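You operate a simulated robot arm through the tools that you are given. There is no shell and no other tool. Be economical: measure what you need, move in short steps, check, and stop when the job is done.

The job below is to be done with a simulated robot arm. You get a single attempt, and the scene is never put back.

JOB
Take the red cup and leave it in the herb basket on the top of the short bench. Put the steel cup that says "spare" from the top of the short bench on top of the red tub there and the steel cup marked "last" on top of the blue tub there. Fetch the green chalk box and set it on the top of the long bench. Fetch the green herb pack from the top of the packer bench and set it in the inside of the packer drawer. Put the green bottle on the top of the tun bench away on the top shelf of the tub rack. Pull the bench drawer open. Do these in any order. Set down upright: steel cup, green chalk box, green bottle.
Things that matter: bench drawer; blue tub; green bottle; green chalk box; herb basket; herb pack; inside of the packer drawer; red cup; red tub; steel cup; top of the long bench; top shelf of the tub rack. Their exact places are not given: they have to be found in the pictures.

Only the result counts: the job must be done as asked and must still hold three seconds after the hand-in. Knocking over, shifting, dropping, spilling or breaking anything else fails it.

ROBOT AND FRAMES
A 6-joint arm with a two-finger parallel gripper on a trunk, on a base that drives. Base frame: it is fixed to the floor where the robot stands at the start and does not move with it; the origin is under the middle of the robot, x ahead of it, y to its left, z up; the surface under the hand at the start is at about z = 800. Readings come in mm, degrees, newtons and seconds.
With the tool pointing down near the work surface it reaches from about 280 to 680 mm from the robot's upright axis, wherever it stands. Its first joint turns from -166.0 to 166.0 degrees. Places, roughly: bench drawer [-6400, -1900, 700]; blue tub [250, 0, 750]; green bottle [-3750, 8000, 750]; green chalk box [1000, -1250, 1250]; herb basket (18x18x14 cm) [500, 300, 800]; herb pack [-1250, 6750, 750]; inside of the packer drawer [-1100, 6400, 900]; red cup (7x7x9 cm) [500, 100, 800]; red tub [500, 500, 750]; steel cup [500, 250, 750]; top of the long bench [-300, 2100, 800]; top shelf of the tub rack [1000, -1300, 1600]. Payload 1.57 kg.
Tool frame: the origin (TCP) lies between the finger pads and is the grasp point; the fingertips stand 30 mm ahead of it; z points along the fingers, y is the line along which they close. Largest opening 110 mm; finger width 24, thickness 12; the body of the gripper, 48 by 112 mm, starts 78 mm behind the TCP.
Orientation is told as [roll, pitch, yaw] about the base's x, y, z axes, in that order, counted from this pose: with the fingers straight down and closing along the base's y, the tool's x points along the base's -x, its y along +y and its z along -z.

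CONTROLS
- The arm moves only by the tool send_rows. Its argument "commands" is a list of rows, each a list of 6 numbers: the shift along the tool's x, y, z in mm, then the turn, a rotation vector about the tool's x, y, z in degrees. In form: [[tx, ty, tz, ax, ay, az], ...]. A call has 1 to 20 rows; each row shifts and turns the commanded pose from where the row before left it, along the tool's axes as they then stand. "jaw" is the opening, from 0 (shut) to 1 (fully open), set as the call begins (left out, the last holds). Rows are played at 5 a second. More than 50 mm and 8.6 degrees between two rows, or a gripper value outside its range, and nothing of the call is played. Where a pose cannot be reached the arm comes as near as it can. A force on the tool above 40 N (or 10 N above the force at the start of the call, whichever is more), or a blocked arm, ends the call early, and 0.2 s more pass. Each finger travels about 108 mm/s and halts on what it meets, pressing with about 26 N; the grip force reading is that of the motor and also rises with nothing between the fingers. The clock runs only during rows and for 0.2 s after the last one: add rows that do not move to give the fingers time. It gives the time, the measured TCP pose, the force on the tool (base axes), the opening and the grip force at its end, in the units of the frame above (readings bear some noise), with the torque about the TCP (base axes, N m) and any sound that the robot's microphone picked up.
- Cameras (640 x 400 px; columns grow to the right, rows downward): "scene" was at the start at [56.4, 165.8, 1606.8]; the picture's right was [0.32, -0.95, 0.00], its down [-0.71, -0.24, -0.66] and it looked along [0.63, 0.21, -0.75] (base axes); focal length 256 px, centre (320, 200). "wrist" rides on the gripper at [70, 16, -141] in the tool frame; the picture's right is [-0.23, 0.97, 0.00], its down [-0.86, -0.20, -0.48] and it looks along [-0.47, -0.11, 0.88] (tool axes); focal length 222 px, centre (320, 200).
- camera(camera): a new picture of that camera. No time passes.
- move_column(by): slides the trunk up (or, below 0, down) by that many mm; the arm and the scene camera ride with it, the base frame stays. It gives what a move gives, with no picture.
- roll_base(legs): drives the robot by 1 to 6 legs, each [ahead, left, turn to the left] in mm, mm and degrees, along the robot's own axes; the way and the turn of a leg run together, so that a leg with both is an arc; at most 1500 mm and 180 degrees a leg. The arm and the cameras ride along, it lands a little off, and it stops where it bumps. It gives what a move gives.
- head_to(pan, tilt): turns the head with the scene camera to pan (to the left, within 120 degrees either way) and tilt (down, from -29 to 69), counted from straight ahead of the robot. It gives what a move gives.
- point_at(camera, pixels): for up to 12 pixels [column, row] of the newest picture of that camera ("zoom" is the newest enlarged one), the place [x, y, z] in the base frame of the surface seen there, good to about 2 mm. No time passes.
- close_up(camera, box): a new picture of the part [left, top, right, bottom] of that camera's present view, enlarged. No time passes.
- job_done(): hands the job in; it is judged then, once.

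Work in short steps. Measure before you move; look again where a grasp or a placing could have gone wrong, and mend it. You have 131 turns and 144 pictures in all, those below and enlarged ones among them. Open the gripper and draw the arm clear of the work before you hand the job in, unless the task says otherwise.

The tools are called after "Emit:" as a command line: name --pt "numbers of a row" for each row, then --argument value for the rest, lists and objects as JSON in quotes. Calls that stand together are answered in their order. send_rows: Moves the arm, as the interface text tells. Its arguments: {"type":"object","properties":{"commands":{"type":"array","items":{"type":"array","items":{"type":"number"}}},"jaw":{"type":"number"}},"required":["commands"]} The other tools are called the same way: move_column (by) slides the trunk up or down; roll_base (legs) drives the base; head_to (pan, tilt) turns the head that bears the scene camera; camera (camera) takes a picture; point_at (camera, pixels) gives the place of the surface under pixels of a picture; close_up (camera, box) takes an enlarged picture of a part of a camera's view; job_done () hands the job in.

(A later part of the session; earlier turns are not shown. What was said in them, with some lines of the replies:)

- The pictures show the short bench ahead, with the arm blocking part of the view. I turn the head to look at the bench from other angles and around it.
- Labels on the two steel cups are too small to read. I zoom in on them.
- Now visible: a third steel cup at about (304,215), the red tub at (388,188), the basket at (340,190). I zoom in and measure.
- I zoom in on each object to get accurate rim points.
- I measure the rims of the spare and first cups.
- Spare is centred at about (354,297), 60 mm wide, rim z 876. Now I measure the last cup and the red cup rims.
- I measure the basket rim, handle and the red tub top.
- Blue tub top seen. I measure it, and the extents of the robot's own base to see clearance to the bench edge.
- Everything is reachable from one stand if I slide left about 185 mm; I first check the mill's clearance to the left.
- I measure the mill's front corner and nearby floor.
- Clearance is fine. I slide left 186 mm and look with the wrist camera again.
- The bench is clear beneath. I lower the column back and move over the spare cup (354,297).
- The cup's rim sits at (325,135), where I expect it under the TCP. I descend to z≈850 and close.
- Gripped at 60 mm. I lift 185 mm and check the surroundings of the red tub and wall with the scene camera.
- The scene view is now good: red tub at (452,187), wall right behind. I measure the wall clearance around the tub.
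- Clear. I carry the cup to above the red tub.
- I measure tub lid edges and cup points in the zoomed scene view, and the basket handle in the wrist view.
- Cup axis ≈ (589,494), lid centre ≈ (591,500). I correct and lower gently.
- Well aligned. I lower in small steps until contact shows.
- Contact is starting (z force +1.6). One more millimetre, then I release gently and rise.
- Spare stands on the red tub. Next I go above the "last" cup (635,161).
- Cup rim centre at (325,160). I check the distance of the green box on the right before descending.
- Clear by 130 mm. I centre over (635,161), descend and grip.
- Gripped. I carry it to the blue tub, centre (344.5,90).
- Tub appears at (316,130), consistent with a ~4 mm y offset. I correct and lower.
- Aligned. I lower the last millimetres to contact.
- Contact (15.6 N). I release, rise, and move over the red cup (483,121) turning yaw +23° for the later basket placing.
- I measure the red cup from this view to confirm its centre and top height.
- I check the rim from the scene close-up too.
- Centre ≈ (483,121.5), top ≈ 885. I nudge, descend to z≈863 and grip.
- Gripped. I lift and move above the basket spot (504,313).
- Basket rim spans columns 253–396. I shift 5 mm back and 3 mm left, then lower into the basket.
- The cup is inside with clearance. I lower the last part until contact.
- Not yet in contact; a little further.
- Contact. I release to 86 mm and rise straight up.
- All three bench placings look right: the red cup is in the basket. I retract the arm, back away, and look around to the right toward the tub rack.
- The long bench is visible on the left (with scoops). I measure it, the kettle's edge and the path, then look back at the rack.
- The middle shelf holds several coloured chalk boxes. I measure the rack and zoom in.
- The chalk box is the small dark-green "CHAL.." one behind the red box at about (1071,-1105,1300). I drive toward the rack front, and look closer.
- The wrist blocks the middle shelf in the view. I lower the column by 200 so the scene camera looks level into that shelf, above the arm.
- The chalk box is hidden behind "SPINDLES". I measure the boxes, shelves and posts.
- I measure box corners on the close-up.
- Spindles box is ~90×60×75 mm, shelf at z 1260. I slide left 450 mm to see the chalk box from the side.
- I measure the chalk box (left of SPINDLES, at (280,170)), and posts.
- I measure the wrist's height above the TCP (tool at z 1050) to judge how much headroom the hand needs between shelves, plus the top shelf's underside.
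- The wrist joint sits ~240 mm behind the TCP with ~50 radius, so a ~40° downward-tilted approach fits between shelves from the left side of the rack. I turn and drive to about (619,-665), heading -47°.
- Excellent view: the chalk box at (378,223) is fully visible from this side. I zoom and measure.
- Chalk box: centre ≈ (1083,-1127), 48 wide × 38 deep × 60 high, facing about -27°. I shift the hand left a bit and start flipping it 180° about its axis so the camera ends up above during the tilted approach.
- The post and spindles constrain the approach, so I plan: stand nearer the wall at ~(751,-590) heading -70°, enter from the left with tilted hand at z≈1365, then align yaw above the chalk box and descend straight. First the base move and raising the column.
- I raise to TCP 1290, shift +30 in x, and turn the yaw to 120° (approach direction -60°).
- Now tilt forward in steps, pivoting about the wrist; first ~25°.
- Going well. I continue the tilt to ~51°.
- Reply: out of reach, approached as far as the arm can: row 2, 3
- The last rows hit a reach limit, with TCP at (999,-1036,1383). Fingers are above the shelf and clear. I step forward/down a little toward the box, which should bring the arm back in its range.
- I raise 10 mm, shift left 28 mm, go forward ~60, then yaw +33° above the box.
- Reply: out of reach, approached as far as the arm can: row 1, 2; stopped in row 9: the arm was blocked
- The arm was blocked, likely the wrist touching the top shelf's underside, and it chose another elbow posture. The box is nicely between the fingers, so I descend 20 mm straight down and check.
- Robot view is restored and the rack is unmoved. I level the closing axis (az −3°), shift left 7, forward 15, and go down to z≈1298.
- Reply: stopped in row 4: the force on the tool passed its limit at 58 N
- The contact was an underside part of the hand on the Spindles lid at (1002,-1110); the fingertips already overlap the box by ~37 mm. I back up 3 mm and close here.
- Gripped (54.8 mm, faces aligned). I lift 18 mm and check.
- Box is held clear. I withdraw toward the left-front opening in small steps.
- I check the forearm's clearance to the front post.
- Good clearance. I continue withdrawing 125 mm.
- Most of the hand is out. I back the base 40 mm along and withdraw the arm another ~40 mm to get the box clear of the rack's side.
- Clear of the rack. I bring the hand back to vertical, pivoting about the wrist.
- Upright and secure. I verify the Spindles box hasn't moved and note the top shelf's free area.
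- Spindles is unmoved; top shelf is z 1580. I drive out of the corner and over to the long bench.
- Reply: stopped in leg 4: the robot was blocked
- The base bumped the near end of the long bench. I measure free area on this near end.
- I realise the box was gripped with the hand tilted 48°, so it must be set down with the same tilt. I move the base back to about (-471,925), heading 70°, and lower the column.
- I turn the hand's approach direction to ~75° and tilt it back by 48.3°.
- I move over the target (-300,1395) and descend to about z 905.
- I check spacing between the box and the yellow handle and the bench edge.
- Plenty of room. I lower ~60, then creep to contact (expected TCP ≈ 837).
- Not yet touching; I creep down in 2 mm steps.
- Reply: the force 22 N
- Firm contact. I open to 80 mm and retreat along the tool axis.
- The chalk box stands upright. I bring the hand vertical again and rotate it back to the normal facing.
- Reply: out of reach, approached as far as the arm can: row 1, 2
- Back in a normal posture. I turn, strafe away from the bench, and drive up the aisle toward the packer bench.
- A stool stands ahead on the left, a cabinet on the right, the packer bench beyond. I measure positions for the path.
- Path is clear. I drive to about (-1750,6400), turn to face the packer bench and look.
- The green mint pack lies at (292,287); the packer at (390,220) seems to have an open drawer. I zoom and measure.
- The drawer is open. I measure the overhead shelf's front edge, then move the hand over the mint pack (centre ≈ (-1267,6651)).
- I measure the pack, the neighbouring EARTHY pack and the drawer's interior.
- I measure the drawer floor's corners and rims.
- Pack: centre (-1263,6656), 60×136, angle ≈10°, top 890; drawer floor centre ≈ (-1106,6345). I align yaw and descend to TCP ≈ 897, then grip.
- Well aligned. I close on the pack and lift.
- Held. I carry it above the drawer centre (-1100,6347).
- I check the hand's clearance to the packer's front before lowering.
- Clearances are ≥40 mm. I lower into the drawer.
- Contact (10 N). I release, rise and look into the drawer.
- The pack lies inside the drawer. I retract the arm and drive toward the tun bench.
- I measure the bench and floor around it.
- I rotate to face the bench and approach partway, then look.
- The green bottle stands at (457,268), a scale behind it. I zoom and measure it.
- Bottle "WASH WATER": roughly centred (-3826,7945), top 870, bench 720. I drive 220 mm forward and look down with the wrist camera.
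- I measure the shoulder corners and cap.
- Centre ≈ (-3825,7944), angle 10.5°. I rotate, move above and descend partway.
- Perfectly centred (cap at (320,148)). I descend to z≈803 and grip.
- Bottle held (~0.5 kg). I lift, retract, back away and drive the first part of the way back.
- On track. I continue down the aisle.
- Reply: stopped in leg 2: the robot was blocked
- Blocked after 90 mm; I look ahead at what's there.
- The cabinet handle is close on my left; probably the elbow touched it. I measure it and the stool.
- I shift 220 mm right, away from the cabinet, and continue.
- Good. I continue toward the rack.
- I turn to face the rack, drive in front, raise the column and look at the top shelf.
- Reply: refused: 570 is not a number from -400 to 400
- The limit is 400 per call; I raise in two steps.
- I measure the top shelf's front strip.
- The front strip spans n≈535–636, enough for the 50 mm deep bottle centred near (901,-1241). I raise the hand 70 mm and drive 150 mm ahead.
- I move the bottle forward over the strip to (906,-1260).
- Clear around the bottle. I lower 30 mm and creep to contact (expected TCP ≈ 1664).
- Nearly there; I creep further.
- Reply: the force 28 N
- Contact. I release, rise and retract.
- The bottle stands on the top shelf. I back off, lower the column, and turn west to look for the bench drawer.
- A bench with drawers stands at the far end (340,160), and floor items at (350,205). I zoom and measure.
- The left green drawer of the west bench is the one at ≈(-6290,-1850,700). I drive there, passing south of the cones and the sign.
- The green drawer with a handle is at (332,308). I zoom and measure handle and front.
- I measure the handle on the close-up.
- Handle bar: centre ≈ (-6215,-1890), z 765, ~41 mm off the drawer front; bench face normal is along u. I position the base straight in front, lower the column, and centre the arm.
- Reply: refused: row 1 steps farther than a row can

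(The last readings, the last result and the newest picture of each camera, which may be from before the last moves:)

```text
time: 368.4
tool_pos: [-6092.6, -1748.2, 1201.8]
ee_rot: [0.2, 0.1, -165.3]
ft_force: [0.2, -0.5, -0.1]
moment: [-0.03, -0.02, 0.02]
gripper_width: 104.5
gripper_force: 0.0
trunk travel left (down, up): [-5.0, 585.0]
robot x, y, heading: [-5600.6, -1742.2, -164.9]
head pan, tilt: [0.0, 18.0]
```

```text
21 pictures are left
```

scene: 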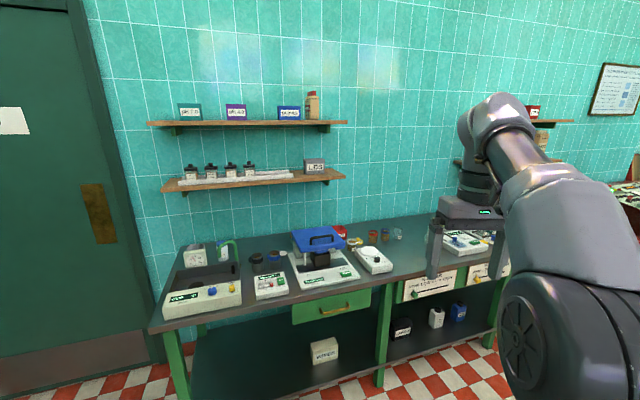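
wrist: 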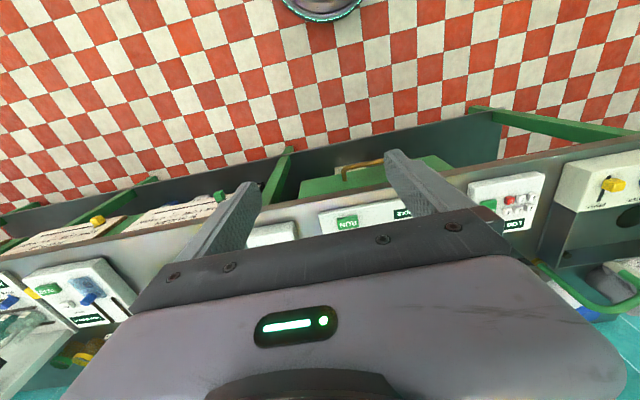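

I resend in smaller steps.

Emit:
send_rows --pt "19 31 0 0 0 0" --pt "19 31 0 0 0 0" --pt "19 31 0 0 0 0" --pt "19 31 0 0 0 0" --pt "0 0 45 0 0 0" --pt "0 0 45 0 0 0" --pt "0 0 45 0 0 0" --pt "0 0 45 0 0 0" --pt "0 0 0 0 0 8.5" --pt "0 0 0 0 0 8.5" --pt "0 0 0 0 0 8.5" --pt "0 0 0 0 0 8.5" --pt "0 0 0 0 0 8.5" --pt "0 0 0 0 0 8.5" --pt "0 0 0 0 0 8.5" --pt "0 0 0 0 0 8.5" --pt "0 0 0 0 0 8.5" --pt "0 0 0 0 0 8.5" --pt "0 0 0 0 0 6.4" --pt "0 0 0 0 0 0" --jaw 0.4

Emit:
send_rows --pt "0 35.5 -2.6 -8.5 0 0" --pt "0 35.5 -2.6 -8.5 0 0" --pt "0 35.5 -2.6 -8.5 0 0" --pt "0 35.5 -2.6 -8.5 0 0" --pt "0 35.5 -2.6 -8.5 0 0" --pt "0 10.5 -0.2 -2.5 0 0" --pt "0 0 0 0 0 0"

Emit:
camera --camera "scene"

Emit:
camera --camera "wrist"

```text
time: 372.6
tool_pos: [-5988.0, -1849.7, 1022.3]
ee_rot: [0.0, 0.0, 103.3]
ft_force: [0.2, -0.2, 0.1]
moment: [0.01, 0.01, 0.0]
gripper_width: 44.0
gripper_force: 0.1
trunk travel left (down, up): [-5.0, 585.0]
robot x, y, heading: [-5594.6, -1745.6, -165.2]
head pan, tilt: [0.0, 18.0]
```

```text
time: 374.2
tool_pos: [-6154.5, -1889.8, 1092.2]
ee_rot: [44.9, 0.2, 103.4]
ft_force: [0.2, -0.3, 0.1]
moment: [0.02, -0.02, -0.03]
gripper_width: 44.1
gripper_force: 0.1
trunk travel left (down, up): [-5.0, 585.0]
robot x, y, heading: [-5596.4, -1742.3, -164.8]
head pan, tilt: [0.0, 18.0]
```

```text
20 pictures are left
```

scene: 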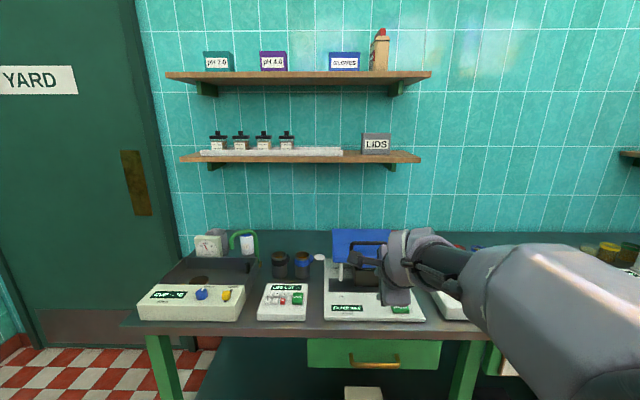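

```text
19 pictures are left
```

wrist: 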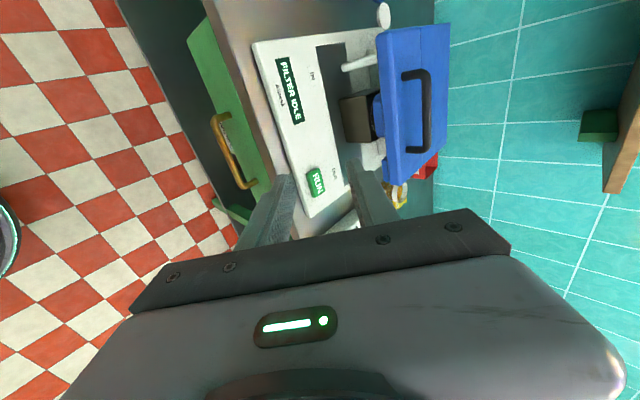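

Good pose: tilted 45°, fingers closing in the vertical plane. I re-measure the handle.

Emit:
point_at --camera "wrist" --pixels '[[222, 135], [232, 160], [243, 183], [216, 117], [240, 140], [200, 60], [262, 140], [225, 20]]'

Emit:
close_up --camera "scene" --box '[290, 310, 460, 400]'

```text
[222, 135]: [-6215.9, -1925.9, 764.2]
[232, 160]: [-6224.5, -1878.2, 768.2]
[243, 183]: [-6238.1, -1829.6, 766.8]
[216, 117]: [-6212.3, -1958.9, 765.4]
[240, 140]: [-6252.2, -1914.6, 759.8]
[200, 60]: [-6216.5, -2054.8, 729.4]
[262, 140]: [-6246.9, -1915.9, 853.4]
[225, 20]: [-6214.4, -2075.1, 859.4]
```

```text
3.76 times, centred on (375, 355) of scene
```

zoom: 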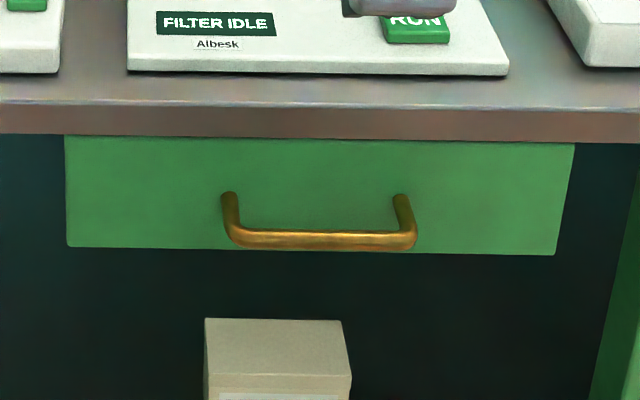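

Bar centre ≈ (-6221,-1890,763). I move to a pre-grasp point on the approach axis with a narrower opening.

Emit:
send_rows --pt "-2.6 -31.1 24.5 0 0 0" --pt "-2.6 -31.1 24.5 0 0 0" --pt "-2.6 -31.1 24.5 0 0 0" --pt "-2.6 -31.1 24.5 0 0 0" --pt "-2.6 -31.1 24.5 0 0 0" --pt "-2.6 -31.1 24.5 0 0 0" --pt "0 0 0 0 0 0" --jaw 0.3

Emit:
camera --camera "scene"

Emit:
camera --camera "wrist"

```text
time: 375.8
tool_pos: [-6127.6, -1867.9, 854.7]
ee_rot: [44.8, 0.1, 103.5]
ft_force: [-0.7, 0.1, 0.6]
moment: [-0.02, -0.02, 0.05]
gripper_width: 32.7
gripper_force: 0.0
trunk travel left (down, up): [-5.0, 585.0]
robot x, y, heading: [-5597.4, -1743.7, -165.0]
head pan, tilt: [0.0, 18.0]
```

```text
17 pictures are left
```

scene: 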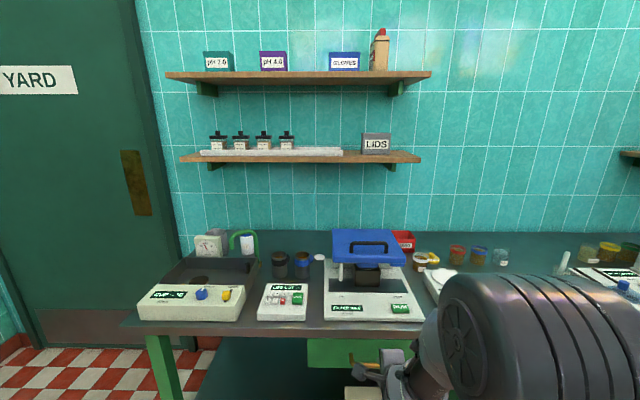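

```text
16 pictures are left
```

wrist: 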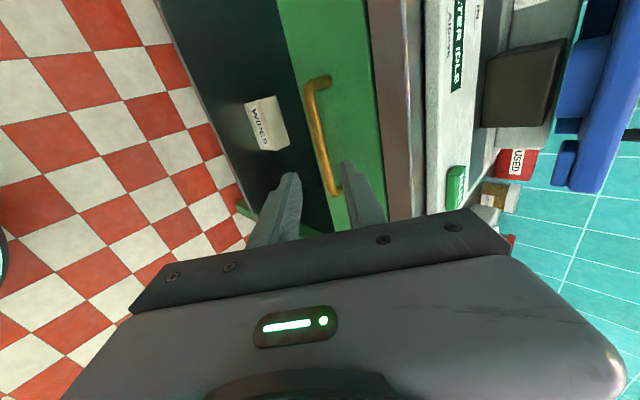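

The handle lies right on the tool axis (col ~322 at row 148). I advance along the axis.

Emit:
send_rows --pt "0 0 40 0 0 0" --pt "0 0 40 0 0 0" --pt "0 0 20 0 0 0" --pt "0 0 0 0 0 0"

Emit:
camera --camera "wrist"

```text
time: 376.8
tool_pos: [-6196.9, -1884.1, 782.0]
ee_rot: [44.9, 0.1, 103.4]
ft_force: [-0.1, -0.3, -0.4]
moment: [0.0, 0.02, 0.0]
gripper_width: 33.2
gripper_force: 0.2
trunk travel left (down, up): [-5.0, 585.0]
robot x, y, heading: [-5600.1, -1750.3, -165.2]
head pan, tilt: [0.0, 18.0]
```

```text
15 pictures are left
```

wrist: 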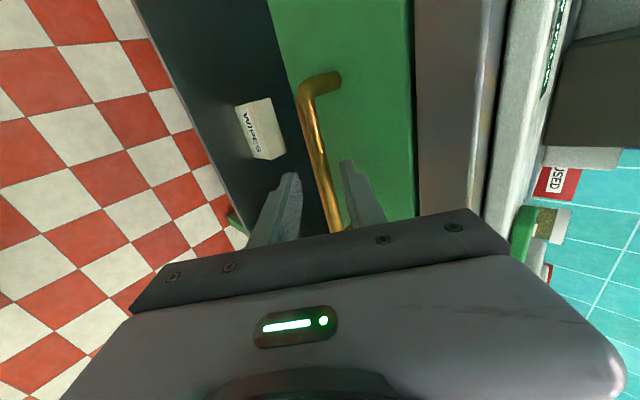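

The bar is between the fingertips. I advance 20 mm more and close.

Emit:
send_rows --pt "0 0 10 0 0 0" --pt "0 0 10 0 0 0" --pt "0 0 0 0 0 0"

Emit:
send_rows --pt "0 0 0 0 0 0" --pt "0 0 0 0 0 0" --pt "0 0 0 0 0 0" --jaw 0

Emit:
close_up --camera "wrist" --box '[220, 60, 440, 240]'

```text
time: 377.6
tool_pos: [-6210.6, -1887.0, 769.7]
ee_rot: [44.9, 0.1, 103.3]
ft_force: [-0.5, 0.4, 0.2]
moment: [-0.01, 0.02, -0.01]
gripper_width: 32.7
gripper_force: 0.2
trunk travel left (down, up): [-5.0, 585.0]
robot x, y, heading: [-5595.5, -1744.6, -164.8]
head pan, tilt: [0.0, 18.0]
```

```text
time: 378.4
tool_pos: [-6211.8, -1886.8, 770.1]
ee_rot: [45.0, 0.1, 103.4]
ft_force: [-2.1, 1.1, 7.5]
moment: [0.47, 0.19, 0.6]
gripper_width: 13.9
gripper_force: 30.0
trunk travel left (down, up): [-5.0, 585.0]
robot x, y, heading: [-5595.6, -1744.3, -165.2]
head pan, tilt: [0.0, 18.0]
```

```text
2.22 times, centred on (330, 150) of wrist
```

zoom: 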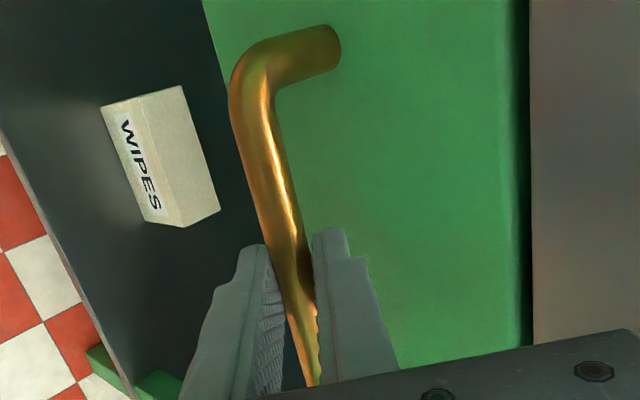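

Gripped (13.9 mm). I pull by driving the base straight back 120 mm along the drawer's axis.

Emit:
roll_base --legs '[[-120, 3, 0]]'

Emit:
camera --camera "wrist"

```text
time: 379.6
tool_pos: [-6093.7, -1857.8, 771.5]
ee_rot: [45.0, 0.2, 103.5]
ft_force: [-5.5, 24.9, 10.7]
moment: [0.98, 0.42, -0.03]
gripper_width: 14.0
gripper_force: 30.2
trunk travel left (down, up): [-5.0, 585.0]
robot x, y, heading: [-5477.6, -1713.8, -164.9]
head pan, tilt: [0.0, 18.0]
```

```text
13 pictures are left
```

wrist: 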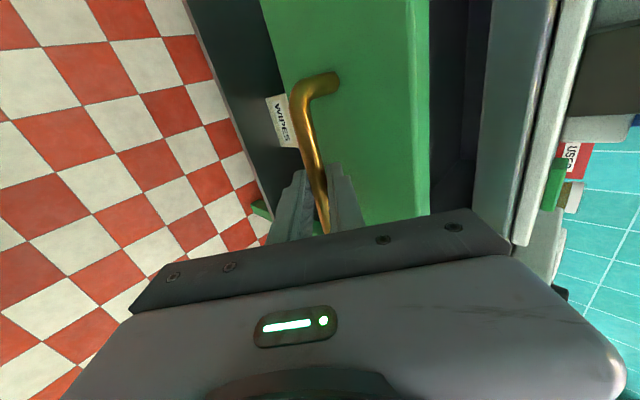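

The drawer is coming out. A side force of 25 N shows; I correct slightly and pull another 110 mm.

Emit:
roll_base --legs '[[-110, -2, 0]]'

Emit:
camera --camera "wrist"

```text
time: 380.8
tool_pos: [-5986.3, -1832.5, 771.1]
ee_rot: [44.9, 0.1, 103.8]
ft_force: [2.2, -8.2, 7.4]
moment: [0.07, 0.05, 0.95]
gripper_width: 13.9
gripper_force: 30.1
trunk travel left (down, up): [-5.0, 585.0]
robot x, y, heading: [-5376.2, -1685.0, -164.5]
head pan, tilt: [0.0, 18.0]
```

```text
12 pictures are left
5 turns are left
```

wrist: 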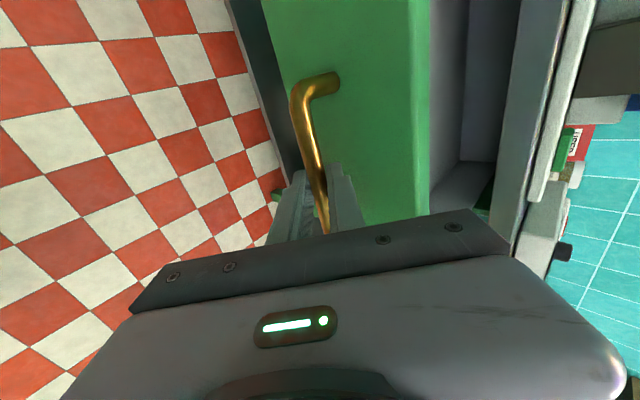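

Open ~225 mm. I release the handle, retreat along the tool axis, and back the base off.

Emit:
send_rows --pt "0 0 0 0 0 0" --pt "0 0 0 0 0 0" --pt "0 0 0 0 0 0" --jaw 0.3

Emit:
send_rows --pt "0 0 -15 0 0 0" --pt "0 0 -40 0 0 0" --pt "0 0 -40 0 0 0" --pt "0 20 -40 0 0 0" --pt "0 30 -20 0 0 0" --pt "0 0 0 0 0 0"

Emit:
roll_base --legs '[[-250, 0, 0]]'

Emit:
camera --camera "scene"

```text
time: 381.6
tool_pos: [-5986.2, -1831.1, 769.9]
ee_rot: [45.0, 0.1, 103.8]
ft_force: [-0.5, 0.1, 0.8]
moment: [0.03, 0.0, 0.01]
gripper_width: 33.0
gripper_force: 0.1
trunk travel left (down, up): [-5.0, 585.0]
robot x, y, heading: [-5372.7, -1684.2, -164.6]
head pan, tilt: [0.0, 18.0]
```

```text
time: 383.0
tool_pos: [-5914.4, -1812.8, 916.4]
ee_rot: [45.0, 0.0, 103.7]
ft_force: [-0.4, 0.2, -0.7]
moment: [0.03, -0.01, 0.03]
gripper_width: 32.9
gripper_force: 0.0
trunk travel left (down, up): [-5.0, 585.0]
robot x, y, heading: [-5375.2, -1686.6, -164.4]
head pan, tilt: [0.0, 18.0]
```

```text
time: 384.8
tool_pos: [-5677.8, -1745.0, 916.8]
ee_rot: [44.9, 0.1, 103.4]
ft_force: [-0.2, 0.0, 0.8]
moment: [0.0, 0.03, 0.0]
gripper_width: 33.0
gripper_force: 0.1
trunk travel left (down, up): [-5.0, 585.0]
robot x, y, heading: [-5135.5, -1623.7, -165.4]
head pan, tilt: [0.0, 18.0]
```

```text
11 pictures are left
4 turns are left
```

scene: 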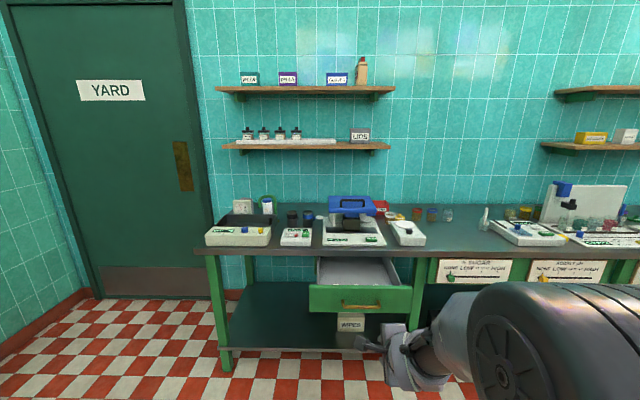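

The drawer stands open, everything else on the bench is undisturbed, and the arm is clear with the gripper open. I hand the job in.

Emit:
job_done

```text
The job is handed in.
```

All seven parts of the job are done and it has been handed in; I don't have the verdict.

- **Red cup:** it is in the herb basket on the short bench.
- **Steel cups:** the cup marked "spare" stands on the red tub and the one marked "last" on the blue tub.
- **Chalk box:** it stands upright on the near end of the long bench.
- **Herb pack:** the mint pack lies flat in the packer drawer.
- **Green bottle:** it stands upright on the front strip of the tub rack's top shelf.
- **Bench drawer:** it is pulled out about 225 mm.

There were four unplanned contacts:

- The hand pressed on the Spindles box lid with up to 58 N; I measured the box afterwards and it had not moved.
- Reaching for the chalk box, the arm was blocked, I think by the underside of the rack's top shelf; the rack looked unmoved afterwards.
- The base touched the near end of the long bench while driving.
- The robot was stopped once beside the cabinet in the aisle, probably by the elbow touching its handle.

Nothing looked disturbed in the later pictures, but I did not re-measure the long bench or the cabinet.
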